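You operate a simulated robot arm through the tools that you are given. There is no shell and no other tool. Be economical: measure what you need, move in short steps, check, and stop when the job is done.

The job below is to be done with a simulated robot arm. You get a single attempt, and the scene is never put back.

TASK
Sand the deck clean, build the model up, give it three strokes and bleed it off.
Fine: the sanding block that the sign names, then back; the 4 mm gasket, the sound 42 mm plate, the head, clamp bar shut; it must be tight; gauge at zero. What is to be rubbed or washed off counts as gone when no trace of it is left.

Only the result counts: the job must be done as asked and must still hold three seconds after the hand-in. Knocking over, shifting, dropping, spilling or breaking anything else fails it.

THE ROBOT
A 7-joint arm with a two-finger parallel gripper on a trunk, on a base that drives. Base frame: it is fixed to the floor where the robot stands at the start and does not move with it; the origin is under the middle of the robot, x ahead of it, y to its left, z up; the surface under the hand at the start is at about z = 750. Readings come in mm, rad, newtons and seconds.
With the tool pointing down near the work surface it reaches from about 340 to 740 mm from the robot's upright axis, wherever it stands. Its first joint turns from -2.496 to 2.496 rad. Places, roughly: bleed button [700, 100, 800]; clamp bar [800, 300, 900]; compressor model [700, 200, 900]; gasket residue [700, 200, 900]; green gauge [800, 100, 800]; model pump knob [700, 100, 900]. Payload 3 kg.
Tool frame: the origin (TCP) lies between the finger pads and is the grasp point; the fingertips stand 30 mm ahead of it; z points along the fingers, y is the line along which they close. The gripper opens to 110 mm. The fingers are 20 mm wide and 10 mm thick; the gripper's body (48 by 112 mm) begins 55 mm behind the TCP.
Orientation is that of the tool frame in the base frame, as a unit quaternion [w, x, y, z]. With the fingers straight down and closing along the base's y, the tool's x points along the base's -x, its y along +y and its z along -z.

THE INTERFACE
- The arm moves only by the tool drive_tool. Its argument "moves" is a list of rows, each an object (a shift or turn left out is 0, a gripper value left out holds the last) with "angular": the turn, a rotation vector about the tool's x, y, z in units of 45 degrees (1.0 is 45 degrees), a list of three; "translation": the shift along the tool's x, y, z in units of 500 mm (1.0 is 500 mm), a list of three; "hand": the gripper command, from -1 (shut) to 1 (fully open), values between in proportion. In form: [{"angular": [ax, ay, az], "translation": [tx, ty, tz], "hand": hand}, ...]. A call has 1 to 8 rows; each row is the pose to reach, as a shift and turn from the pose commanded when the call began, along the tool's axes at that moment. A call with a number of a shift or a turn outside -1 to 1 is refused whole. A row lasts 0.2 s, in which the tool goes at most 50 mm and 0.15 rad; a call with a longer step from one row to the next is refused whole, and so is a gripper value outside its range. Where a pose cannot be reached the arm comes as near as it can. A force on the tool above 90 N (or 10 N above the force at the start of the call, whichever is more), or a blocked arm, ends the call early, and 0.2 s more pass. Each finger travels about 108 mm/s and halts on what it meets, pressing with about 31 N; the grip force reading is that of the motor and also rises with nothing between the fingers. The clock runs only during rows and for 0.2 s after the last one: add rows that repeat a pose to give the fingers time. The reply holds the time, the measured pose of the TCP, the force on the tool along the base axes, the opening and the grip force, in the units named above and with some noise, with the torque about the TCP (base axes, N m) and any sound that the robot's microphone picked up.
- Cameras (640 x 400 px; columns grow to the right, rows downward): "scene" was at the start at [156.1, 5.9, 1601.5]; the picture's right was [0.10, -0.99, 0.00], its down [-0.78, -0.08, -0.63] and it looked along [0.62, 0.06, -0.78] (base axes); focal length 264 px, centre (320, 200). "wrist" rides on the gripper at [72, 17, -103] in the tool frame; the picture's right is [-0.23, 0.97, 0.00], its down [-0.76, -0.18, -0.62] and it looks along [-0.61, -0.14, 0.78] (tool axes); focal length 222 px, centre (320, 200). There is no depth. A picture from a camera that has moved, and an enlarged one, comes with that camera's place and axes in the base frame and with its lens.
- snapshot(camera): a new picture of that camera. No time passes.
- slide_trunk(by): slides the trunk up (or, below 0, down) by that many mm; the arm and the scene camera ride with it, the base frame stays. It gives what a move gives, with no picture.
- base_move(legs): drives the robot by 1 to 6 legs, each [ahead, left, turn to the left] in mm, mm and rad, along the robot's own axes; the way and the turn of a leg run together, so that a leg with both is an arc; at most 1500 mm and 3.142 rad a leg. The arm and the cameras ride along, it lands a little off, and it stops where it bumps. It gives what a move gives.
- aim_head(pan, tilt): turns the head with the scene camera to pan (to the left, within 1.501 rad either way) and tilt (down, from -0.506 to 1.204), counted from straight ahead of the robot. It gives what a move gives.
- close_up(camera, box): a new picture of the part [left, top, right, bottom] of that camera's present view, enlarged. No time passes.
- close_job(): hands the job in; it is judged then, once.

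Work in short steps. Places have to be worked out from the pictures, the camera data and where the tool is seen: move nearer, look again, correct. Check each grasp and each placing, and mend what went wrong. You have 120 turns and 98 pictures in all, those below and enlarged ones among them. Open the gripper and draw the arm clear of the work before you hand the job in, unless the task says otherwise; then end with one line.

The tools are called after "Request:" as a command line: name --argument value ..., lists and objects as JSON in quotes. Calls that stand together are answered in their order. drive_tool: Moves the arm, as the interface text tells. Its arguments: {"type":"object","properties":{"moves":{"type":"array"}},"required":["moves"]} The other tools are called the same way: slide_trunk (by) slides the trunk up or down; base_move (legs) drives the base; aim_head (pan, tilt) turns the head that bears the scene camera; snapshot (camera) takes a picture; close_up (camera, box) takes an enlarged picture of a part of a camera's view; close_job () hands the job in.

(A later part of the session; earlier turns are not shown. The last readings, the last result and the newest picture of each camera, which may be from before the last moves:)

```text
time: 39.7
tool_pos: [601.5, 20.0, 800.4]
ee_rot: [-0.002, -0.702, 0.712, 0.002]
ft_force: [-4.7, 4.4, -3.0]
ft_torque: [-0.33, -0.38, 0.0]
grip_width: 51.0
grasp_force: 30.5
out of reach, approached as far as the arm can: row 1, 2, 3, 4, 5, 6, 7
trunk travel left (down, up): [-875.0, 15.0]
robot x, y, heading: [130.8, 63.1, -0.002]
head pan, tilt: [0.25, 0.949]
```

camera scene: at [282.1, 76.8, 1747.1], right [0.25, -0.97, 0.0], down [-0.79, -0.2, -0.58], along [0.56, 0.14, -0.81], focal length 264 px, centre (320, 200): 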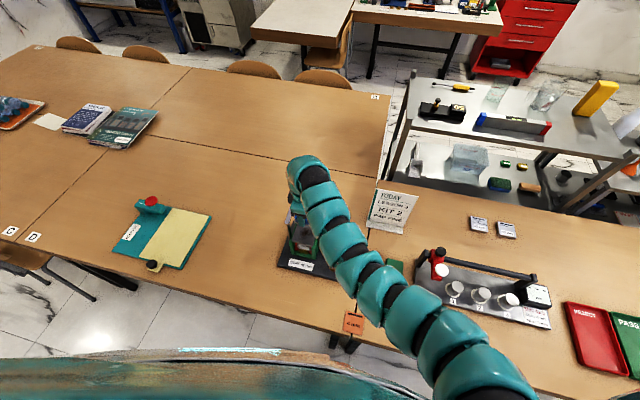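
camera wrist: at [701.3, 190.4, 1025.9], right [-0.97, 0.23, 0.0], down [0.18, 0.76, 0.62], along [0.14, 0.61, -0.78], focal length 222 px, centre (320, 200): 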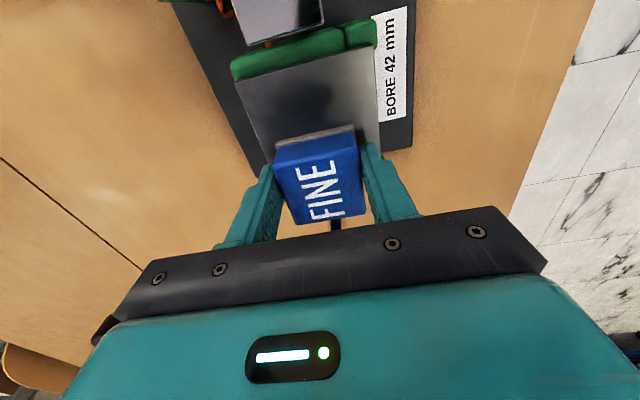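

Close; straighten, correct y and lower to just above the table.

Request:
drive_tool --moves '[{"translation": [0.0136, 0.003, 0], "angular": [0.007, 0, -0.018]}, {"translation": [0.0136, 0.003, 0.016], "angular": [0.007, 0, -0.018]}, {"translation": [0.0136, 0.003, 0.019], "angular": [0.007, 0, -0.018]}]'

```text
time: 40.5
tool_pos: [601.2, 8.4, 788.7]
ee_rot: [-0.001, 0.713, -0.701, 0.001]
ft_force: [0.6, -0.7, -0.2]
ft_torque: [0.0, -0.01, 0.02]
grip_width: 51.4
grasp_force: 31.4
out of reach, approached as far as the arm can: row 1
trunk travel left (down, up): [-875.0, 15.0]
robot x, y, heading: [128.2, 58.1, -0.004]
head pan, tilt: [0.25, 0.949]
```

Slight overshoot; correct back 5 mm in y and the yaw, then check before release.

Request:
drive_tool --moves '[{"translation": [-0.0096, 0.002, 0], "angular": [0, 0, 0.0216]}, {"translation": [-0.0096, 0.002, 0.001], "angular": [0, 0, 0.0216]}]'

```text
time: 41.1
tool_pos: [599.0, 14.5, 788.0]
ee_rot: [0.002, -0.706, 0.708, -0.002]
ft_force: [0.8, -2.6, 11.1]
ft_torque: [0.07, 0.22, 0.05]
grip_width: 51.2
grasp_force: 31.1
trunk travel left (down, up): [-875.0, 15.0]
robot x, y, heading: [126.7, 59.1, 0.001]
head pan, tilt: [0.25, 0.949]
```

On the table at its old spot. Release and rise.

Request:
drive_tool --moves '[{"translation": [0, 0, -0.002]}, {"translation": [0, 0, -0.002], "hand": 0.25}, {"translation": [0, 0, -0.002], "hand": 0.25}, {"translation": [0, 0, -0.08], "hand": 0.25}, {"translation": [0, 0, -0.16], "hand": 0.65}, {"translation": [0, 0.07, -0.2], "hand": 0.65}, {"translation": [0, 0.14, -0.2], "hand": 0.65}, {"translation": [0.005, 0.213, -0.2], "hand": 0.65}]'

Request:
close_up --camera "wrist" --box '[160, 20, 480, 220]'

```text
time: 42.9
tool_pos: [577.0, 57.5, 792.2]
ee_rot: [0.001, -0.706, 0.708, 0.0]
ft_force: [0.5, 0.2, 0.3]
ft_torque: [0.02, -0.01, 0.0]
grip_width: 90.8
grasp_force: 0.0
out of reach, approached as far as the arm can: row 4, 5, 6, 7, 8
trunk travel left (down, up): [-875.0, 15.0]
robot x, y, heading: [125.4, 63.8, -0.002]
head pan, tilt: [0.25, 0.949]
```

```text
2.00 times, centred on (320, 120) of wrist
camera zoom: at [558.9, -16.5, 895.3], right [-0.97, 0.23, 0.0], down [0.18, 0.76, 0.62], along [0.15, 0.61, -0.78], focal length 444 px, centre (320, 360)
```

zoom: 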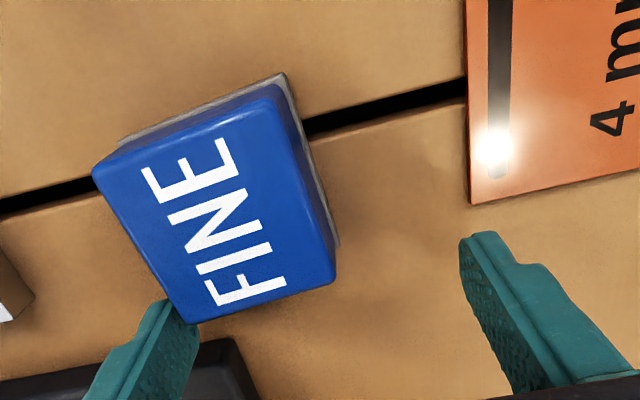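

The arm slipped sideways (row 4+ out of reach) and nudged the block to about (597, 25), turned ~0.1 rad. I'll mend that; first test going straight up from here.

Request:
drive_tool --moves '[{"translation": [0, 0, -0.02]}, {"translation": [0, 0, -0.06]}, {"translation": [0, 0, -0.1]}]'

Request:
snapshot --camera "scene"

```text
time: 43.7
tool_pos: [599.3, 67.6, 814.7]
ee_rot: [0.0, -0.706, 0.708, -0.002]
ft_force: [-0.7, 0.2, 0.2]
ft_torque: [0.0, 0.03, -0.01]
grip_width: 90.7
grasp_force: 0.1
out of reach, approached as far as the arm can: row 1, 2, 3
trunk travel left (down, up): [-875.0, 15.0]
robot x, y, heading: [127.2, 55.3, 0.0]
head pan, tilt: [0.25, 0.949]
```

```text
62 pictures are left
camera scene: at [280.6, 75.6, 1747.3], right [0.24, -0.97, 0.0], down [-0.79, -0.2, -0.58], along [0.56, 0.14, -0.81], focal length 264 px, centre (320, 200)
```

scene: 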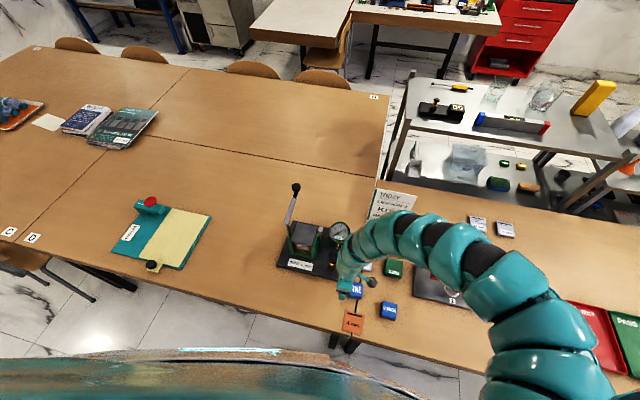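

The elbow has swung out to the right, reaching a joint limit. I move outward and up (away from the pump) to unfold the arm.

Request:
drive_tool --moves '[{"translation": [0.04, -0.03, -0.04]}, {"translation": [0.08, -0.07, -0.08]}, {"translation": [0.1, -0.12, -0.13]}]'

```text
time: 44.5
tool_pos: [672.2, 22.2, 870.1]
ee_rot: [0.001, -0.706, 0.708, 0.0]
ft_force: [0.0, 0.7, -0.2]
ft_torque: [0.01, 0.0, -0.01]
grip_width: 90.9
grasp_force: 0.0
out of reach, approached as far as the arm can: row 1, 2, 3
trunk travel left (down, up): [-875.0, 15.0]
robot x, y, heading: [131.7, 56.3, -0.002]
head pan, tilt: [0.25, 0.949]
```

Good progress. Continue up and out.

Request:
drive_tool --moves '[{"translation": [0, -0.03, -0.08]}, {"translation": [0, -0.06, -0.16]}, {"translation": [0, -0.09, -0.24]}, {"translation": [0, -0.12, -0.32]}, {"translation": [-0.04, -0.16, -0.38]}, {"translation": [-0.08, -0.2, -0.42]}]'

Request:
snapshot --camera "scene"

```text
time: 45.9
tool_pos: [793.2, 66.6, 1071.8]
ee_rot: [0.002, -0.707, 0.708, -0.001]
ft_force: [0.0, -0.3, -0.6]
ft_torque: [-0.01, -0.02, 0.02]
grip_width: 90.8
grasp_force: 0.1
out of reach, approached as far as the arm can: row 1, 2, 3, 4, 5, 6
trunk travel left (down, up): [-875.0, 15.0]
robot x, y, heading: [127.6, 58.1, 0.003]
head pan, tilt: [0.25, 0.949]
```

```text
61 pictures are left
camera scene: at [280.4, 74.7, 1747.3], right [0.24, -0.97, 0.0], down [-0.79, -0.2, -0.58], along [0.56, 0.14, -0.81], focal length 264 px, centre (320, 200)
```

scene: 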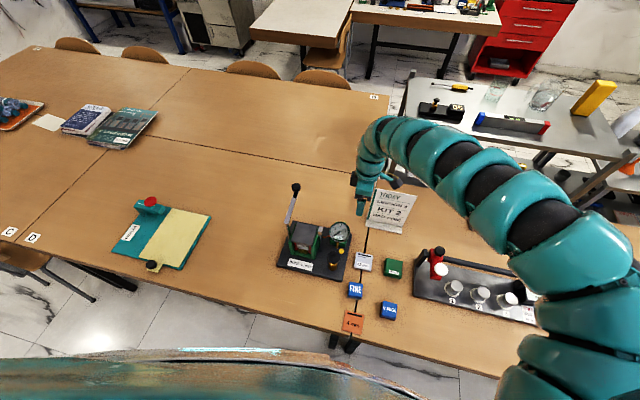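

The pose is about the same as the one from which the earlier fold-in worked. Repeat that fold-in toward (600, 25, 950).

Request:
drive_tool --moves '[{"translation": [0.015, 0.07, 0.04]}, {"translation": [0.03, 0.14, 0.08]}, {"translation": [0.045, 0.21, 0.12]}, {"translation": [0.06, 0.28, 0.16]}, {"translation": [0.07, 0.34, 0.2]}, {"translation": [0.08, 0.38, 0.24]}]'

Request:
snapshot --camera "scene"

```text
time: 47.3
tool_pos: [724.9, 61.7, 970.8]
ee_rot: [0.001, -0.707, 0.708, -0.001]
ft_force: [-0.3, 0.5, -0.6]
ft_torque: [0.03, 0.01, 0.01]
grip_width: 90.8
grasp_force: 0.1
out of reach, approached as far as the arm can: row 1, 2, 3, 4, 5, 6
trunk travel left (down, up): [-875.0, 15.0]
robot x, y, heading: [128.6, 59.1, -0.002]
head pan, tilt: [0.25, 0.949]
```

```text
60 pictures are left
camera scene: at [280.5, 74.8, 1747.3], right [0.24, -0.97, 0.0], down [-0.79, -0.2, -0.58], along [0.56, 0.14, -0.81], focal length 264 px, centre (320, 200)
```

scene: 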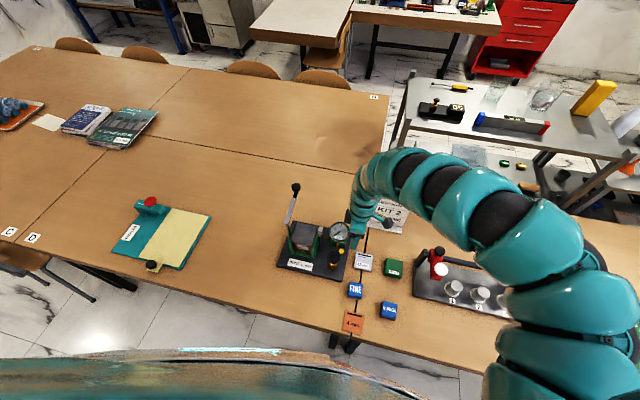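

With this tool yaw the elbow is forced to the right limit. A better stance: back off a little and turn the robot to the right, so the same tool yaw is comfortable. First raise the tool clear.

Request:
drive_tool --moves '[{"translation": [0, -0.03, -0.06]}, {"translation": [0, -0.06, -0.12]}, {"translation": [0, -0.1, -0.19]}, {"translation": [0, -0.12, -0.22]}]'

Request:
base_move --legs '[[-90, 0, 0], [0, 0, -0.7]]'

Request:
aim_head --pan 0.8 --tilt 0.95

Request:
snapshot --camera "scene"

```text
time: 48.3
tool_pos: [794.6, 66.1, 1076.7]
ee_rot: [0.0, -0.706, 0.708, -0.001]
ft_force: [-0.4, 0.7, -0.5]
ft_torque: [0.02, 0.01, -0.03]
grip_width: 90.7
grasp_force: 0.1
out of reach, approached as far as the arm can: row 1, 2, 3, 4
trunk travel left (down, up): [-875.0, 15.0]
robot x, y, heading: [130.4, 58.9, -0.001]
head pan, tilt: [0.25, 0.949]
```

```text
time: 51.3
tool_pos: [555.2, -360.5, 1078.2]
ee_rot: [0.001, -0.423, 0.906, -0.001]
ft_force: [0.9, 0.0, -0.8]
ft_torque: [0.02, 0.01, 0.05]
grip_width: 90.7
grasp_force: 0.0
trunk travel left (down, up): [-875.0, 15.0]
robot x, y, heading: [38.7, 59.8, -0.7]
head pan, tilt: [0.25, 0.949]
```

```text
time: 52.2
tool_pos: [554.9, -362.6, 1076.6]
ee_rot: [0.001, -0.423, 0.906, -0.001]
ft_force: [0.7, -0.4, -0.1]
ft_torque: [0.01, 0.02, -0.02]
grip_width: 90.7
grasp_force: 0.0
trunk travel left (down, up): [-875.0, 15.0]
robot x, y, heading: [42.2, 58.7, -0.698]
head pan, tilt: [0.799, 0.949]
```

```text
59 pictures are left
camera scene: at [173.8, 13.4, 1747.3], right [0.1, -0.99, 0.0], down [-0.81, -0.08, -0.58], along [0.58, 0.06, -0.81], focal length 264 px, centre (320, 200)
```

scene: 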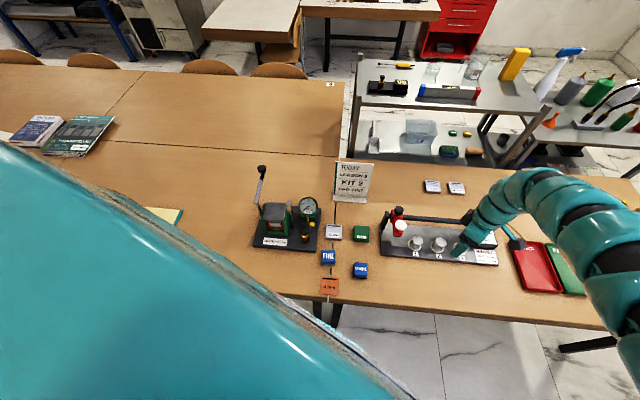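

The turn had the wrong sign for this yaw (camera side toward −y wants the robot turned left). Tool is high (z 1077), so I turn the robot left to heading ≈ +0.7.

Request:
base_move --legs '[[0, 0, 1.4]]'

Request:
aim_head --pan -0.6 --tilt 0.95

Request:
snapshot --camera "scene"

```text
time: 56.1
tool_pos: [546.9, 490.4, 1076.7]
ee_rot: [0.0, 0.905, -0.425, 0.001]
ft_force: [0.0, -0.3, -0.4]
ft_torque: [0.01, 0.05, -0.01]
grip_width: 91.0
grasp_force: 0.1
trunk travel left (down, up): [-875.0, 15.0]
robot x, y, heading: [40.9, 59.9, 0.691]
head pan, tilt: [0.799, 0.949]
```

```text
time: 57.6
tool_pos: [547.1, 491.5, 1078.0]
ee_rot: [-0.001, 0.905, -0.425, 0.0]
ft_force: [0.6, -0.3, -0.5]
ft_torque: [-0.03, -0.03, -0.01]
grip_width: 90.8
grasp_force: 0.1
trunk travel left (down, up): [-875.0, 15.0]
robot x, y, heading: [39.0, 59.1, 0.687]
head pan, tilt: [-0.6, 0.949]
```

```text
58 pictures are left
camera scene: at [174.4, 115.6, 1747.3], right [0.09, -1.0, 0.0], down [-0.81, -0.07, -0.58], along [0.58, 0.05, -0.81], focal length 264 px, centre (320, 200)
```

scene: 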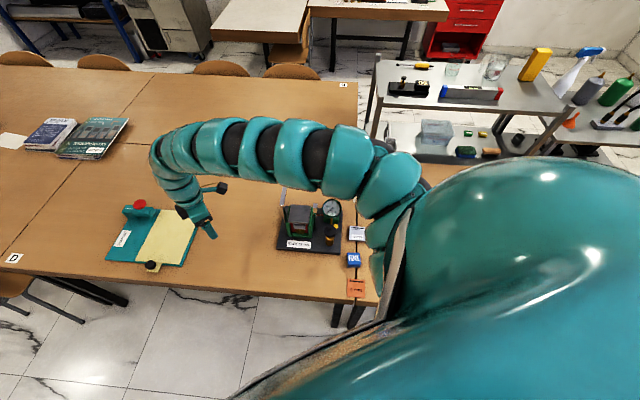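

Now rotate the tool to yaw with camera toward −y and move toward the blocks at front of the model.

Request:
drive_tool --moves '[{"translation": [0.062, 0.045, 0.031], "angular": [0, 0, 0.179]}, {"translation": [0.124, 0.09, 0.062], "angular": [0, 0, 0.358]}, {"translation": [0.186, 0.134, 0.094], "angular": [0, 0, 0.537]}, {"translation": [0.248, 0.179, 0.125], "angular": [0, 0, 0.717]}, {"translation": [0.31, 0.224, 0.156], "angular": [0, 0, 0.896]}]'

Request:
drive_tool --moves '[{"translation": [0.08, -0.01, 0.015]}, {"translation": [0.16, -0.025, 0.03]}, {"translation": [0.24, -0.035, 0.045]}, {"translation": [0.32, -0.045, 0.06]}, {"translation": [0.4, -0.06, 0.075]}, {"translation": [0.48, -0.07, 0.09]}, {"translation": [0.55, -0.08, 0.1]}]'

Request:
snapshot --camera "scene"

Request:
snapshot --camera "wrist"

```text
time: 58.8
tool_pos: [594.0, 374.7, 970.4]
ee_rot: [0.001, -0.702, 0.712, -0.001]
ft_force: [0.0, -0.1, 0.3]
ft_torque: [-0.02, -0.03, -0.02]
grip_width: 90.7
grasp_force: 0.0
out of reach, approached as far as the arm can: row 1, 2, 3, 4, 5
trunk travel left (down, up): [-875.0, 15.0]
robot x, y, heading: [40.3, 54.1, 0.695]
head pan, tilt: [-0.6, 0.949]
```

```text
time: 60.4
tool_pos: [735.4, 130.9, 970.6]
ee_rot: [-0.001, -0.703, 0.711, 0.002]
ft_force: [0.8, 0.2, 0.5]
ft_torque: [0.04, 0.0, 0.0]
grip_width: 91.0
grasp_force: 0.2
out of reach, approached as far as the arm can: row 1, 2, 3, 4, 5, 6, 7
trunk travel left (down, up): [-875.0, 15.0]
robot x, y, heading: [36.7, 53.5, 0.691]
head pan, tilt: [-0.6, 0.949]
```

```text
57 pictures are left
camera scene: at [174.5, 114.2, 1747.4], right [0.09, -1.0, 0.0], down [-0.81, -0.07, -0.58], along [0.58, 0.05, -0.81], focal length 264 px, centre (320, 200)
```

scene: 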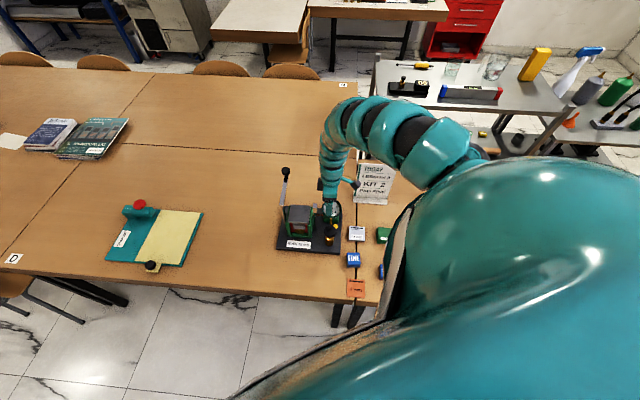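

```text
56 pictures are left
camera wrist: at [718.2, 58.0, 1074.1], right [-0.97, 0.24, 0.0], down [0.19, 0.76, 0.62], along [0.15, 0.61, -0.78], focal length 222 px, centre (320, 200)
```

wrist: 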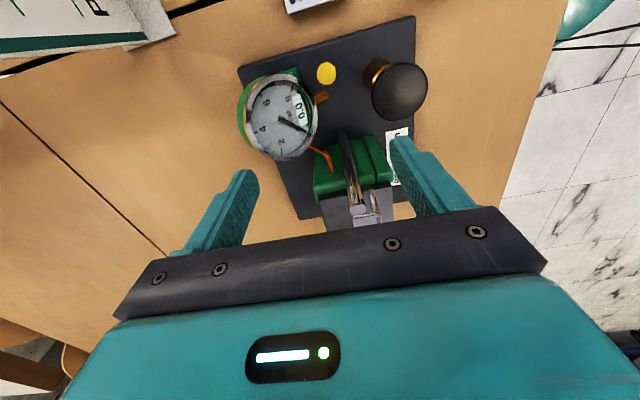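

The azimuth of the arm, not the base heading, decides the comfort of the tool yaw. I raise clear of the model, and turn the tool back toward neutral (camera toward the robot) to let the elbow come back into plane.

Request:
drive_tool --moves '[{"translation": [0, -0.02, -0.08]}, {"translation": [0.02, -0.04, -0.16], "angular": [0, 0, 0.18]}, {"translation": [0.02, -0.04, -0.18], "angular": [0, 0, 0.36]}, {"translation": [0.02, -0.04, -0.18], "angular": [0, 0, 0.54]}, {"translation": [0.02, -0.04, -0.18], "angular": [0, 0, 0.72]}, {"translation": [0.02, -0.04, -0.18], "angular": [0, 0, 0.9]}]'

Request:
drive_tool --moves '[{"angular": [0, 0, 0.18]}, {"angular": [0, 0, 0.36]}, {"angular": [0, 0, 0.54]}, {"angular": [0, 0, 0.72]}, {"angular": [0, 0, 0.95]}]'

```text
time: 61.8
tool_pos: [790.0, 130.5, 1042.7]
ee_rot: [0.0, -0.412, 0.911, 0.0]
ft_force: [0.1, -0.9, -0.2]
ft_torque: [0.01, 0.0, -0.01]
grip_width: 90.9
grasp_force: 0.1
out of reach, approached as far as the arm can: row 1, 2, 3, 4, 5, 6
trunk travel left (down, up): [-875.0, 15.0]
robot x, y, heading: [39.0, 56.6, 0.687]
head pan, tilt: [-0.6, 0.949]
```

```text
refused: row 5 steps farther than a row can; nothing moved
```

Request:
drive_tool --moves '[{"angular": [0, 0, 0.18]}, {"angular": [0, 0, 0.36]}, {"angular": [0, 0, 0.54]}, {"angular": [0, 0, 0.72]}, {"angular": [0, 0, 0.9]}]'

Request:
drive_tool --moves '[{"translation": [0.08, 0, 0.0]}, {"translation": [0.16, 0, 0.0]}, {"translation": [0.24, 0, 0.0]}]'

Request:
snapshot --camera "scene"

```text
time: 63.0
tool_pos: [790.2, 131.0, 1042.4]
ee_rot: [0.001, -0.072, 0.997, 0.0]
ft_force: [0.0, 0.2, 0.9]
ft_torque: [-0.02, 0.0, 0.01]
grip_width: 90.6
grasp_force: 0.0
trunk travel left (down, up): [-875.0, 15.0]
robot x, y, heading: [42.8, 61.3, 0.684]
head pan, tilt: [-0.6, 0.949]
```

```text
time: 63.8
tool_pos: [743.9, 133.8, 978.3]
ee_rot: [-0.001, -0.073, 0.997, 0.0]
ft_force: [0.0, 0.1, 0.3]
ft_torque: [-0.03, 0.01, -0.03]
grip_width: 90.8
grasp_force: 0.1
out of reach, approached as far as the arm can: row 1, 2, 3
trunk travel left (down, up): [-875.0, 15.0]
robot x, y, heading: [38.9, 61.0, 0.693]
head pan, tilt: [-0.6, 0.949]
```

```text
55 pictures are left
camera scene: at [174.4, 116.1, 1747.3], right [0.09, -1.0, 0.0], down [-0.81, -0.07, -0.58], along [0.58, 0.05, -0.81], focal length 264 px, centre (320, 200)
```

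scene: 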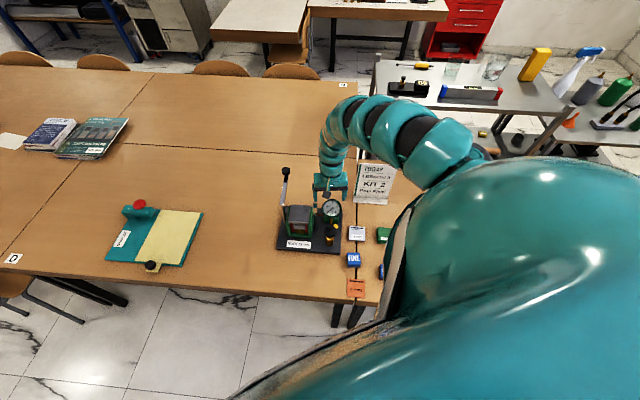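

The tool hovers near the latch, so raise at once. The likely limit is joint 1 (elbow pointing right), and turning the robot left made it worse; I'll turn it right to −0.7 and try folding in there.

Request:
drive_tool --moves '[{"translation": [-0.03, -0.02, -0.05]}, {"translation": [-0.07, -0.04, -0.12]}, {"translation": [-0.1, -0.06, -0.18]}, {"translation": [-0.12, -0.08, -0.22]}]'

Request:
base_move --legs '[[0, 0, -1.4]]'

Request:
drive_tool --moves '[{"translation": [0.08, 0, 0.0]}, {"translation": [0.16, 0, 0.0]}]'

```text
time: 64.8
tool_pos: [816.7, 105.0, 1088.4]
ee_rot: [0.001, -0.073, 0.997, 0.0]
ft_force: [-0.3, -0.1, -0.7]
ft_torque: [0.03, 0.0, 0.05]
grip_width: 90.8
grasp_force: 0.1
out of reach, approached as far as the arm can: row 1, 2, 3, 4
trunk travel left (down, up): [-875.0, 15.0]
robot x, y, heading: [41.3, 60.3, 0.687]
head pan, tilt: [-0.6, 0.949]
```

```text
time: 68.7
tool_pos: [213.6, -698.6, 1087.9]
ee_rot: [-0.001, 0.588, 0.809, 0.0]
ft_force: [0.5, 1.3, -0.4]
ft_torque: [0.01, 0.02, 0.03]
grip_width: 90.7
grasp_force: 0.1
trunk travel left (down, up): [-875.0, 15.0]
robot x, y, heading: [39.4, 62.9, -0.714]
head pan, tilt: [-0.6, 0.949]
```

```text
time: 69.2
tool_pos: [214.1, -688.1, 1063.5]
ee_rot: [0.0, 0.589, 0.808, 0.0]
ft_force: [0.2, -0.4, 0.0]
ft_torque: [0.05, -0.02, -0.02]
grip_width: 91.0
grasp_force: 0.0
out of reach, approached as far as the arm can: row 1, 2
trunk travel left (down, up): [-875.0, 15.0]
robot x, y, heading: [39.8, 58.1, -0.711]
head pan, tilt: [-0.6, 0.949]
```

Base moves don't change the joints, so I now swing the arm itself left on an arc (constant radius, tool staying neutral), which brings joint 1 back toward the middle.

Request:
drive_tool --moves '[{"translation": [0.003, 0.096, 0], "angular": [0, 0, -0.08]}, {"translation": [0.012, 0.192, 0], "angular": [0, 0, -0.16]}, {"translation": [0.027, 0.287, 0], "angular": [0, 0, -0.24]}, {"translation": [0.048, 0.382, 0], "angular": [0, 0, -0.32]}, {"translation": [0.075, 0.474, 0], "angular": [0, 0, -0.4]}, {"translation": [0.108, 0.564, 0], "angular": [0, 0, -0.48]}, {"translation": [0.146, 0.653, 0], "angular": [0, 0, -0.56]}, {"translation": [0.19, 0.74, 0], "angular": [0, 0, -0.64]}]'

Request:
aim_head --pan 0.6 --tilt 0.8

Request:
snapshot --camera "scene"

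```text
time: 71.0
tool_pos: [536.7, -483.0, 1065.1]
ee_rot: [0.0, 0.369, 0.929, 0.0]
ft_force: [-0.2, -0.1, 0.0]
ft_torque: [0.02, 0.04, 0.0]
grip_width: 90.7
grasp_force: 0.0
trunk travel left (down, up): [-875.0, 15.0]
robot x, y, heading: [39.6, 60.7, -0.713]
head pan, tilt: [-0.6, 0.949]
```

```text
time: 72.5
tool_pos: [535.5, -483.8, 1064.7]
ee_rot: [0.0, 0.369, 0.929, -0.001]
ft_force: [-0.3, -0.5, 0.7]
ft_torque: [-0.01, 0.01, 0.01]
grip_width: 90.7
grasp_force: 0.1
trunk travel left (down, up): [-875.0, 15.0]
robot x, y, heading: [43.4, 60.8, -0.713]
head pan, tilt: [0.6, 0.799]
```

```text
54 pictures are left
camera scene: at [180.9, -3.7, 1758.9], right [-0.11, -0.99, 0.0], down [-0.71, 0.08, -0.7], along [0.69, -0.08, -0.72], focal length 264 px, centre (320, 200)
```

scene: 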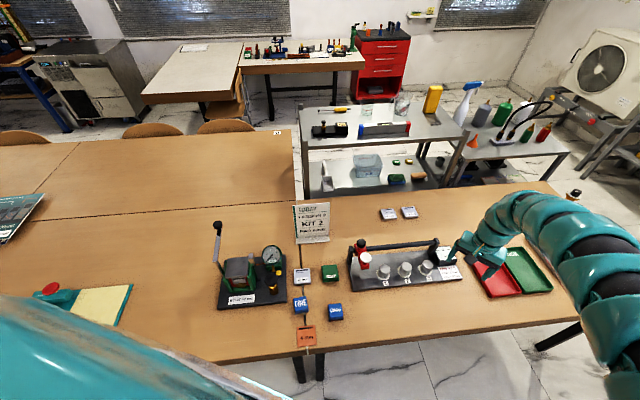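

No reach trouble on the arc. Continue the same swing.

Request:
drive_tool --moves '[{"translation": [0.003, 0.096, 0], "angular": [0, 0, -0.08]}, {"translation": [0.012, 0.192, 0], "angular": [0, 0, -0.16]}, {"translation": [0.027, 0.287, 0], "angular": [0, 0, -0.24]}, {"translation": [0.048, 0.382, 0], "angular": [0, 0, -0.32]}, {"translation": [0.075, 0.474, 0], "angular": [0, 0, -0.4]}, {"translation": [0.108, 0.564, 0], "angular": [0, 0, -0.48]}, {"translation": [0.146, 0.653, 0], "angular": [0, 0, -0.56]}, {"translation": [0.19, 0.74, 0], "angular": [0, 0, -0.64]}]'

Request:
drive_tool --moves '[{"translation": [0.08, 0, 0.0]}, {"translation": [0.16, 0, 0.0]}, {"translation": [0.24, 0, 0]}]'

```text
time: 74.2
tool_pos: [675.9, -166.7, 1070.2]
ee_rot: [0.001, 0.137, 0.991, 0.0]
ft_force: [-0.4, 0.0, -0.2]
ft_torque: [0.01, 0.0, 0.0]
grip_width: 90.5
grasp_force: 0.1
out of reach, approached as far as the arm can: row 6, 7, 8
trunk travel left (down, up): [-875.0, 15.0]
robot x, y, heading: [40.7, 59.5, -0.71]
head pan, tilt: [0.6, 0.799]
```

```text
time: 75.0
tool_pos: [585.6, -141.0, 1061.2]
ee_rot: [-0.001, 0.129, 0.992, 0.005]
ft_force: [-3.3, 7.1, -2.6]
ft_torque: [-0.63, -0.39, 0.05]
grip_width: 90.9
grasp_force: 0.1
out of reach, approached as far as the arm can: row 3
trunk travel left (down, up): [-875.0, 15.0]
robot x, y, heading: [40.5, 60.5, -0.711]
head pan, tilt: [0.6, 0.799]
```

Now the arm folds in freely. I bring the tool lower toward FINE while turning it (camera toward −y) in two steps.

Request:
drive_tool --moves '[{"translation": [0.004, 0.03, 0.033], "angular": [0, 0, -0.165]}, {"translation": [0.008, 0.06, 0.067], "angular": [0, 0, -0.33]}, {"translation": [0.012, 0.09, 0.1], "angular": [0, 0, -0.495]}, {"translation": [0.016, 0.12, 0.133], "angular": [0, 0, -0.66]}, {"translation": [0.02, 0.15, 0.167], "angular": [0, 0, -0.825]}, {"translation": [0.022, 0.16, 0.2], "angular": [0, 0, -0.99]}]'

Request:
drive_tool --moves '[{"angular": [0, 0, -0.165]}, {"angular": [0, 0, -0.33]}, {"angular": [0, 0, -0.495]}, {"angular": [0, 0, -0.66]}, {"angular": [0, 0, -0.825]}, {"angular": [0, 0, -0.99]}]'

```text
time: 76.5
tool_pos: [596.7, -58.1, 961.3]
ee_rot: [0.0, -0.26, 0.966, 0.0]
ft_force: [0.5, -0.6, 0.7]
ft_torque: [0.01, 0.03, 0.0]
grip_width: 90.7
grasp_force: 0.1
trunk travel left (down, up): [-875.0, 15.0]
robot x, y, heading: [39.2, 58.8, -0.712]
head pan, tilt: [0.6, 0.799]
```

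```text
time: 77.8
tool_pos: [594.3, -58.7, 961.9]
ee_rot: [0.0, -0.606, 0.795, 0.0]
ft_force: [0.4, 0.3, -0.6]
ft_torque: [0.03, 0.0, 0.0]
grip_width: 91.0
grasp_force: 0.1
trunk travel left (down, up): [-875.0, 15.0]
robot x, y, heading: [37.0, 60.0, -0.711]
head pan, tilt: [0.6, 0.799]
```

Good. Finish the rotation and go over FINE at z≈870.

Request:
drive_tool --moves '[{"translation": [-0.054, 0.012, 0.05], "angular": [0, 0, -0.12]}, {"translation": [-0.11, 0.025, 0.1], "angular": [0, 0, -0.24]}, {"translation": [-0.163, 0.037, 0.15], "angular": [0, 0, -0.342]}, {"translation": [-0.163, 0.037, 0.184], "angular": [0, 0, -0.342]}]'

Request:
snapshot --camera "wrist"

```text
time: 78.8
tool_pos: [597.5, 23.0, 870.9]
ee_rot: [-0.001, 0.707, -0.707, 0.001]
ft_force: [-0.2, -0.2, 0.4]
ft_torque: [-0.02, -0.02, -0.01]
grip_width: 90.9
grasp_force: 0.0
trunk travel left (down, up): [-875.0, 15.0]
robot x, y, heading: [38.4, 56.1, -0.714]
head pan, tilt: [0.6, 0.799]
```

```text
53 pictures are left
camera wrist: at [579.7, -50.0, 974.4], right [-0.97, 0.23, 0.0], down [0.18, 0.76, 0.62], along [0.15, 0.61, -0.78], focal length 222 px, centre (320, 200)
```

wrist: 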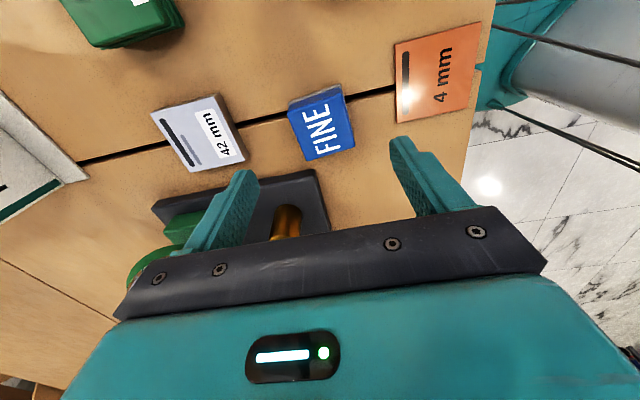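

FINE is at about (597, 24), ~11 mm off. I grip it, set it back to (600, 13) and rise.

Request:
drive_tool --moves '[{"translation": [0, 0.001, 0.08], "hand": 0.4}, {"translation": [0, 0.001, 0.15], "hand": 0.4}, {"translation": [0, 0.001, 0.168], "hand": 0.4}, {"translation": [0, 0.001, 0.168], "hand": -1}, {"translation": [0, 0.001, 0.168], "hand": -1}, {"translation": [0, 0.001, 0.168], "hand": -1}]'

Request:
drive_tool --moves '[{"translation": [0, 0, -0.01]}, {"translation": [0.02, -0.005, -0.01]}, {"translation": [0.02, -0.005, -0.01]}, {"translation": [0.02, -0.005, -0.001]}, {"translation": [0.02, -0.005, 0]}]'

```text
time: 80.2
tool_pos: [561.5, 7.8, 813.0]
ee_rot: [-0.002, 0.708, -0.706, 0.001]
ft_force: [-2.9, -1.7, 32.6]
ft_torque: [0.2, 0.09, 0.03]
grip_width: 0.1
grasp_force: 31.1
out of reach, approached as far as the arm can: row 1, 2, 3, 4, 5, 6
trunk travel left (down, up): [-875.0, 15.0]
robot x, y, heading: [43.3, 58.5, -0.71]
head pan, tilt: [0.6, 0.799]
```

```text
time: 81.5
tool_pos: [562.8, -3.1, 810.9]
ee_rot: [0.0, 0.708, -0.707, 0.0]
ft_force: [0.2, -0.5, -0.3]
ft_torque: [0.0, 0.01, -0.01]
grip_width: 0.0
grasp_force: 30.8
trunk travel left (down, up): [-875.0, 15.0]
robot x, y, heading: [39.6, 60.8, -0.712]
head pan, tilt: [0.6, 0.799]
```

Again a reach limit, the fingers closed off target. Look at once.

Request:
snapshot --camera "wrist"

Request:
snapshot --camera "scene"

```text
52 pictures are left
camera wrist: at [546.4, -75.5, 913.3], right [-0.97, 0.23, 0.0], down [0.18, 0.76, 0.62], along [0.14, 0.61, -0.78], focal length 222 px, centre (320, 200)
```

wrist: 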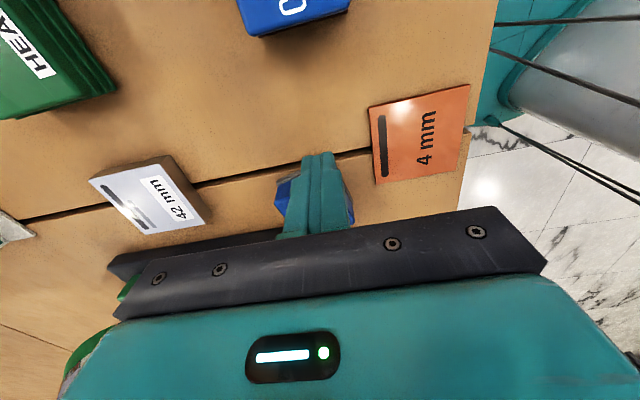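

```text
51 pictures are left
camera scene: at [180.8, -3.9, 1758.8], right [-0.11, -0.99, 0.0], down [-0.71, 0.08, -0.7], along [0.69, -0.08, -0.72], focal length 264 px, centre (320, 200)
```

scene: 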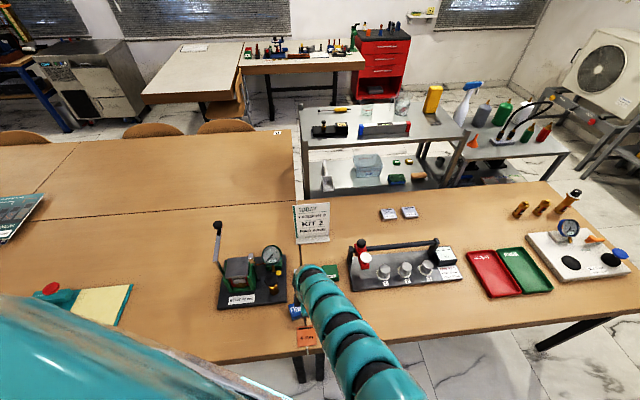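

Tips are just above the block; nothing seems harmed. This sideways yaw is the trouble – I'll use neutral yaw (fingers closing along y), comfortable everywhere; clearances at the deck still suffice. Raise and rotate back.

Request:
drive_tool --moves '[{"translation": [0, 0, -0.06], "hand": -1}, {"translation": [0, 0, -0.12], "angular": [0, 0, 0.15]}, {"translation": [0, 0, -0.12], "angular": [0, 0, 0.32]}, {"translation": [0, 0, -0.12], "angular": [0, 0, 0.49]}, {"translation": [0, 0, -0.12], "angular": [0, 0, 0.66]}, {"translation": [0, 0, -0.12], "angular": [0, 0, 0.83]}, {"translation": [0, 0, -0.12], "angular": [0, 0, 1.0]}]'

Request:
drive_tool --moves '[{"angular": [0, 0, 0.17], "hand": 0.4}, {"angular": [0, 0, 0.34]}, {"angular": [0, 0, 0.51]}, {"angular": [0, 0, 0.68]}, {"angular": [0, 0, 0.85]}, {"angular": [0, 0, 1.0]}]'

Request:
snapshot --camera "wrist"

```text
time: 83.0
tool_pos: [564.7, -1.4, 871.0]
ee_rot: [0.0, -0.381, 0.924, 0.0]
ft_force: [0.0, 0.1, 0.9]
ft_torque: [0.02, -0.04, 0.0]
grip_width: 0.2
grasp_force: 30.8
trunk travel left (down, up): [-875.0, 15.0]
robot x, y, heading: [38.7, 61.5, -0.712]
head pan, tilt: [0.6, 0.799]
```

```text
time: 84.5
tool_pos: [565.0, -0.8, 870.6]
ee_rot: [-0.001, 0.001, 1.0, 0.0]
ft_force: [0.9, -0.1, -0.2]
ft_torque: [0.02, 0.06, 0.01]
grip_width: 77.1
grasp_force: 0.0
trunk travel left (down, up): [-875.0, 15.0]
robot x, y, heading: [39.2, 60.7, -0.709]
head pan, tilt: [0.6, 0.799]
```

```text
50 pictures are left
camera wrist: at [491.8, 14.9, 973.0], right [0.23, 0.97, 0.0], down [0.76, -0.18, 0.62], along [0.61, -0.14, -0.78], focal length 222 px, centre (320, 200)
```

wrist: 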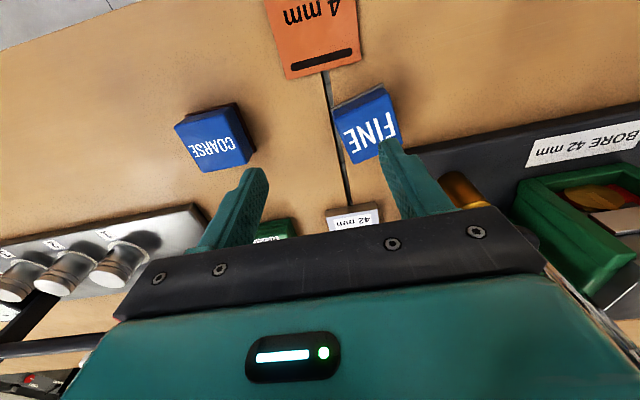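

FINE was pushed again, to about (572, 40), yaw ≈ 0.16. I move above it with matching yaw and check.

Request:
drive_tool --moves '[{"translation": [-0.014, 0.08, 0.02], "angular": [0, 0, -0.1]}, {"translation": [-0.014, 0.0816, 0.07], "angular": [0, 0, -0.204]}, {"translation": [-0.014, 0.0816, 0.09], "angular": [0, 0, -0.204]}]'

Request:
snapshot --camera "wrist"

```text
time: 85.2
tool_pos: [570.6, 41.2, 835.8]
ee_rot: [0.001, -0.081, 0.997, 0.0]
ft_force: [0.1, 0.7, 0.3]
ft_torque: [0.0, -0.01, 0.05]
grip_width: 76.9
grasp_force: 0.1
out of reach, approached as far as the arm can: row 3
trunk travel left (down, up): [-875.0, 15.0]
robot x, y, heading: [40.1, 58.9, -0.715]
head pan, tilt: [0.6, 0.799]
```

```text
49 pictures are left
camera wrist: at [495.3, 43.9, 938.9], right [0.07, 1.0, 0.0], down [0.78, -0.05, 0.62], along [0.62, -0.04, -0.78], focal length 222 px, centre (320, 200)
```

wrist: 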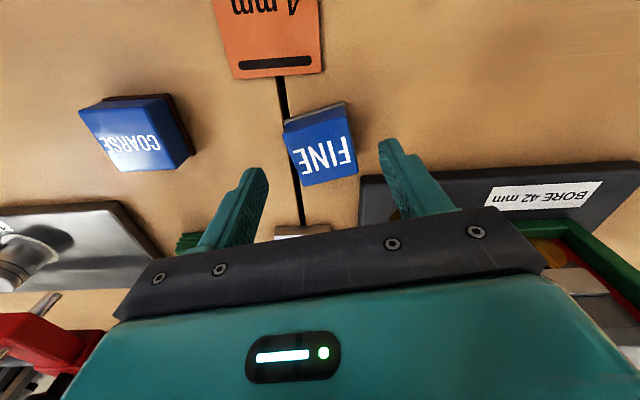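

Lowering is now limited because the trunk is high and the base farther back. I raise the tool and lower the trunk 110 mm.

Request:
drive_tool --moves '[{"translation": [0, 0, -0.09]}, {"translation": [0, 0, -0.18]}, {"translation": [0, 0, -0.24]}]'

Request:
slide_trunk --by -110

Request:
snapshot --camera "wrist"

```text
time: 86.0
tool_pos: [569.0, 38.5, 956.1]
ee_rot: [0.0, -0.079, 0.997, 0.0]
ft_force: [0.0, -0.2, 0.5]
ft_torque: [0.01, -0.02, 0.02]
grip_width: 76.9
grasp_force: 0.0
trunk travel left (down, up): [-875.0, 15.0]
robot x, y, heading: [40.8, 60.3, -0.711]
head pan, tilt: [0.6, 0.799]
```

```text
time: 87.5
tool_pos: [568.1, 39.9, 844.6]
ee_rot: [0.001, -0.08, 0.997, 0.0]
ft_force: [0.6, 0.9, 0.2]
ft_torque: [0.04, 0.0, -0.02]
grip_width: 77.2
grasp_force: 0.1
trunk travel left (down, up): [-765.0, 125.0]
robot x, y, heading: [39.6, 59.9, -0.718]
head pan, tilt: [0.6, 0.799]
```

```text
48 pictures are left
camera wrist: at [495.1, 43.9, 948.0], right [0.07, 1.0, 0.0], down [0.78, -0.05, 0.62], along [0.62, -0.04, -0.78], focal length 222 px, centre (320, 200)
```

wrist: 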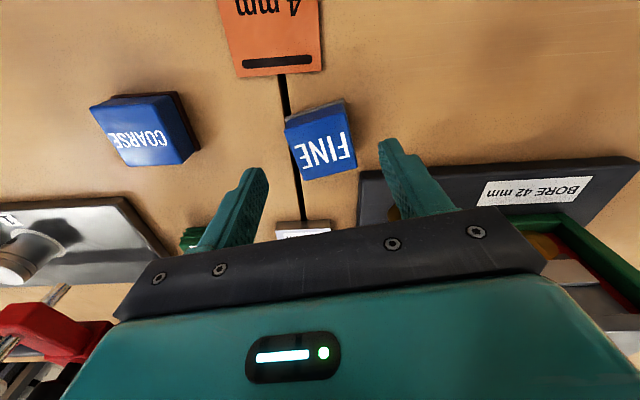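

Trunk lowered; FINE centre ≈ (575, 40), yaw ≈ 0.18. Descend and grip.

Request:
drive_tool --moves '[{"translation": [-0.014, -0.002, 0.05], "angular": [0, 0, -0.03]}, {"translation": [-0.014, -0.002, 0.1], "angular": [0, 0, -0.03]}, {"translation": [-0.014, -0.002, 0.113], "angular": [0, 0, -0.03]}]'

Request:
drive_tool --moves '[{"hand": -1}, {"hand": -1}, {"hand": -1}]'

```text
time: 88.3
tool_pos: [577.1, 40.3, 788.5]
ee_rot: [0.001, -0.093, 0.996, 0.0]
ft_force: [0.1, 0.6, -0.4]
ft_torque: [0.0, -0.01, -0.02]
grip_width: 76.8
grasp_force: 0.1
trunk travel left (down, up): [-765.0, 125.0]
robot x, y, heading: [43.1, 60.4, -0.709]
head pan, tilt: [0.6, 0.799]
```

```text
time: 89.1
tool_pos: [576.8, 37.8, 787.9]
ee_rot: [-0.001, -0.092, 0.996, 0.0]
ft_force: [0.3, 0.6, 2.0]
ft_torque: [0.04, 0.0, 0.0]
grip_width: 51.2
grasp_force: 30.7
trunk travel left (down, up): [-765.0, 125.0]
robot x, y, heading: [41.3, 57.4, -0.713]
head pan, tilt: [0.6, 0.799]
```

Gripped. Lift 10 mm, move to (600, 13) with yaw 0, set down.

Request:
drive_tool --moves '[{"translation": [0, 0, -0.02]}, {"translation": [-0.018, -0.03, -0.02], "angular": [0, 0, 0.12]}, {"translation": [-0.036, -0.06, -0.02], "angular": [0, 0, 0.215]}, {"translation": [-0.036, -0.06, -0.02], "angular": [0, 0, 0.215]}, {"translation": [-0.036, -0.06, -0.003], "angular": [0, 0, 0.215]}, {"translation": [-0.036, -0.06, 0], "angular": [0, 0, 0.215]}]'

```text
time: 90.5
tool_pos: [599.8, 13.4, 788.2]
ee_rot: [0.0, -0.007, 1.0, 0.0]
ft_force: [-0.5, 0.7, 3.0]
ft_torque: [0.05, -0.08, 0.05]
grip_width: 51.3
grasp_force: 30.3
trunk travel left (down, up): [-765.0, 125.0]
robot x, y, heading: [42.9, 59.9, -0.712]
head pan, tilt: [0.6, 0.799]
```

Exactly in place with light contact. Release, then rise.

Request:
drive_tool --moves '[{"hand": 0.4}, {"hand": 0.4}, {"hand": 0.4}]'

Request:
drive_tool --moves '[{"translation": [0, 0, -0.04]}, {"translation": [0, 0, -0.12]}, {"translation": [0, 0, -0.2]}, {"translation": [0.08, -0.005, -0.2]}, {"translation": [0.16, -0.005, -0.2]}, {"translation": [0.21, -0.005, -0.2]}]'

Request:
snapshot --camera "wrist"

```text
time: 91.3
tool_pos: [599.9, 11.8, 789.2]
ee_rot: [0.0, -0.008, 1.0, 0.0]
ft_force: [-0.3, -0.3, 0.4]
ft_torque: [0.02, 0.01, -0.01]
grip_width: 77.2
grasp_force: 0.0
trunk travel left (down, up): [-765.0, 125.0]
robot x, y, heading: [39.6, 61.3, -0.713]
head pan, tilt: [0.6, 0.799]
```

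```text
time: 92.7
tool_pos: [493.9, 8.0, 887.3]
ee_rot: [0.0, -0.007, 1.0, 0.0]
ft_force: [0.0, 0.4, 1.1]
ft_torque: [0.0, -0.02, 0.03]
grip_width: 76.9
grasp_force: 0.0
trunk travel left (down, up): [-765.0, 125.0]
robot x, y, heading: [37.8, 60.3, -0.714]
head pan, tilt: [0.6, 0.799]
```

```text
47 pictures are left
camera wrist: at [421.9, 23.5, 992.1], right [0.21, 0.98, 0.0], down [0.76, -0.17, 0.62], along [0.61, -0.13, -0.78], focal length 222 px, centre (320, 200)
```

wrist: 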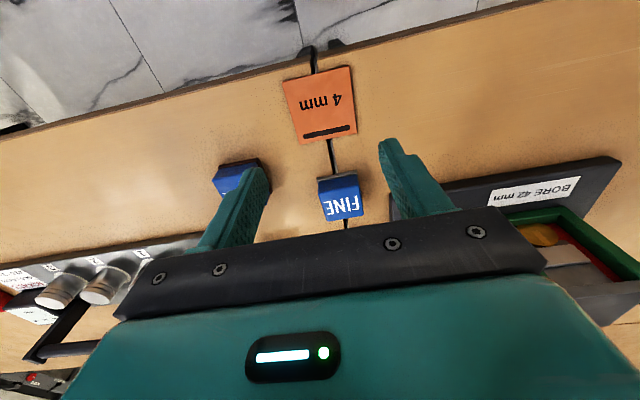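

Gasket centre ≈ (490.5, 11), 65 mm square, 4 mm thick. I grip slightly toward +x (498) with the tips ~1 mm above the table.

Request:
drive_tool --moves '[{"translation": [-0.009, 0.006, 0.08], "angular": [0, 0, 0.04]}, {"translation": [-0.009, 0.006, 0.16], "angular": [0, 0, 0.04]}, {"translation": [-0.009, 0.006, 0.205], "angular": [0, 0, 0.04]}, {"translation": [-0.009, 0.006, 0.213], "angular": [0, 0, 0.04]}, {"translation": [-0.009, 0.006, 0.213], "angular": [0, 0, 0.04]}]'

Request:
snapshot --camera "wrist"

```text
time: 93.9
tool_pos: [499.8, 13.4, 782.0]
ee_rot: [0.001, 0.009, 1.0, 0.0]
ft_force: [0.4, 0.6, -0.1]
ft_torque: [0.02, -0.02, -0.02]
grip_width: 77.1
grasp_force: 0.0
trunk travel left (down, up): [-765.0, 125.0]
robot x, y, heading: [35.9, 60.3, -0.71]
head pan, tilt: [0.6, 0.799]
```

```text
46 pictures are left
camera wrist: at [427.2, 29.9, 885.0], right [0.24, 0.97, 0.0], down [0.76, -0.19, 0.62], along [0.61, -0.15, -0.78], focal length 222 px, centre (320, 200)
```

wrist: 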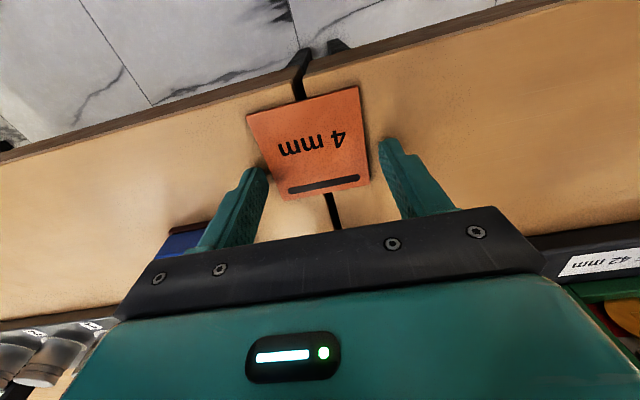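

The gasket lies between the fingertips. Lower 1 mm and close.

Request:
drive_tool --moves '[{"translation": [0, 0, 0.002]}, {"translation": [0, 0, 0.002], "hand": 0.1}, {"translation": [0, 0, 0.002], "hand": -1}, {"translation": [0, 0, 0.002], "hand": -1}, {"translation": [0, 0, 0.002], "hand": -1}]'

Request:
drive_tool --moves '[{"translation": [0, 0, -0.04]}, {"translation": [0, 0, -0.1]}]'

Request:
snapshot --camera "wrist"

```text
time: 95.1
tool_pos: [499.7, 13.4, 781.1]
ee_rot: [0.001, 0.007, 1.0, -0.001]
ft_force: [1.7, -0.6, 2.4]
ft_torque: [-0.02, 0.01, 0.02]
grip_width: 65.1
grasp_force: 31.3
trunk travel left (down, up): [-765.0, 125.0]
robot x, y, heading: [35.2, 59.3, -0.712]
head pan, tilt: [0.6, 0.799]
```

```text
time: 95.7
tool_pos: [500.2, 12.5, 831.1]
ee_rot: [0.001, 0.008, 1.0, 0.001]
ft_force: [-0.3, -0.4, -0.3]
ft_torque: [0.0, -0.03, 0.03]
grip_width: 65.4
grasp_force: 31.3
trunk travel left (down, up): [-765.0, 125.0]
robot x, y, heading: [40.0, 60.8, -0.709]
head pan, tilt: [0.6, 0.799]
```

```text
45 pictures are left
camera wrist: at [427.4, 29.7, 934.0], right [0.24, 0.97, 0.0], down [0.76, -0.19, 0.62], along [0.6, -0.15, -0.78], focal length 222 px, centre (320, 200)
```

wrist: 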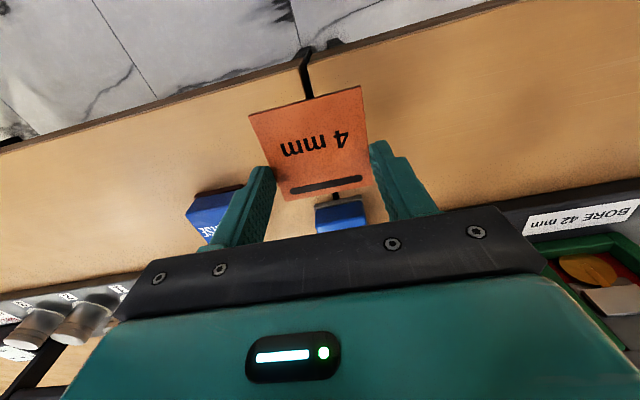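

Gasket gripped, its centre about 9 mm behind the TCP. Lift to z≈1010 and carry over to the deck.

Request:
drive_tool --moves '[{"translation": [0, 0, -0.09]}, {"translation": [0, 0, -0.18]}, {"translation": [0, 0, -0.27]}, {"translation": [0, 0, -0.36]}]'

Request:
drive_tool --moves '[{"translation": [-0.064, 0.068, 0], "angular": [0, 0, -0.02]}, {"translation": [-0.128, 0.135, 0], "angular": [0, 0, -0.02]}, {"translation": [-0.192, 0.203, 0], "angular": [0, 0, -0.02]}, {"translation": [-0.256, 0.271, 0], "angular": [0, 0, -0.02]}, {"translation": [-0.32, 0.339, 0], "angular": [0, 0, -0.02]}, {"translation": [-0.384, 0.406, 0], "angular": [0, 0, -0.02]}, {"translation": [-0.4476, 0.474, 0], "angular": [0, 0, -0.02]}, {"translation": [-0.4476, 0.474, 0], "angular": [0, 0, -0.02]}]'

Request:
snapshot --camera "wrist"

```text
time: 96.7
tool_pos: [499.4, 12.2, 955.1]
ee_rot: [0.001, 0.009, 1.0, 0.0]
ft_force: [0.1, 0.7, -1.0]
ft_torque: [-0.02, -0.01, -0.01]
grip_width: 65.5
grasp_force: 31.1
out of reach, approached as far as the arm can: row 3, 4
trunk travel left (down, up): [-765.0, 125.0]
robot x, y, heading: [39.6, 58.0, -0.708]
head pan, tilt: [0.6, 0.799]
```

```text
time: 98.5
tool_pos: [625.0, 157.6, 974.0]
ee_rot: [0.0, 0.0, 1.0, -0.001]
ft_force: [-0.3, 0.1, 0.1]
ft_torque: [0.02, 0.02, 0.05]
grip_width: 65.6
grasp_force: 30.8
out of reach, approached as far as the arm can: row 5, 6, 7, 8
trunk travel left (down, up): [-765.0, 125.0]
robot x, y, heading: [39.9, 60.9, -0.709]
head pan, tilt: [0.6, 0.799]
```

```text
44 pictures are left
camera wrist: at [552.5, 173.6, 1076.8], right [0.23, 0.97, 0.0], down [0.76, -0.18, 0.62], along [0.61, -0.14, -0.78], focal length 222 px, centre (320, 200)
```

wrist: 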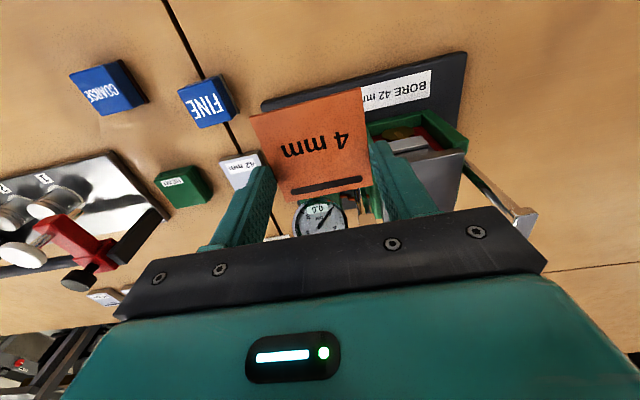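

Blocked again short of the deck. Let me see the arm's posture.

Request:
snapshot --camera "scene"

```text
43 pictures are left
camera scene: at [180.7, -3.1, 1648.9], right [-0.11, -0.99, 0.0], down [-0.71, 0.08, -0.7], along [0.69, -0.08, -0.72], focal length 264 px, centre (320, 200)
```

scene: 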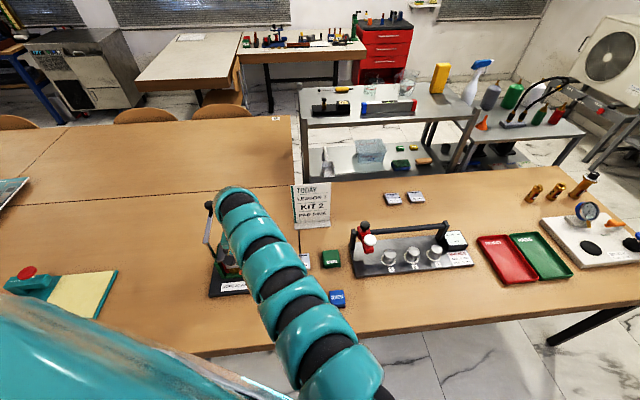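

The arm is fine for relative azimuths up to ~40°, so I use the base as azimuth: turn left 0.3 rad (tool sweeps at radius 593, clear of the model).

Request:
base_move --legs '[[0, 0, 0.3]]'

Request:
aim_head --pan 0.65 --tilt 0.9

```text
time: 99.8
tool_pos: [570.4, 325.8, 973.8]
ee_rot: [0.0, -0.148, 0.989, 0.0]
ft_force: [-0.1, 0.5, -0.6]
ft_torque: [-0.02, 0.01, -0.02]
grip_width: 65.3
grasp_force: 30.9
trunk travel left (down, up): [-765.0, 125.0]
robot x, y, heading: [39.8, 64.3, -0.416]
head pan, tilt: [0.6, 0.799]
```

```text
time: 100.5
tool_pos: [571.4, 324.7, 973.8]
ee_rot: [0.0, -0.149, 0.989, 0.001]
ft_force: [-0.3, 0.5, -1.5]
ft_torque: [-0.02, -0.03, -0.01]
grip_width: 65.0
grasp_force: 30.7
trunk travel left (down, up): [-765.0, 125.0]
robot x, y, heading: [42.6, 56.1, -0.412]
head pan, tilt: [0.649, 0.901]
```

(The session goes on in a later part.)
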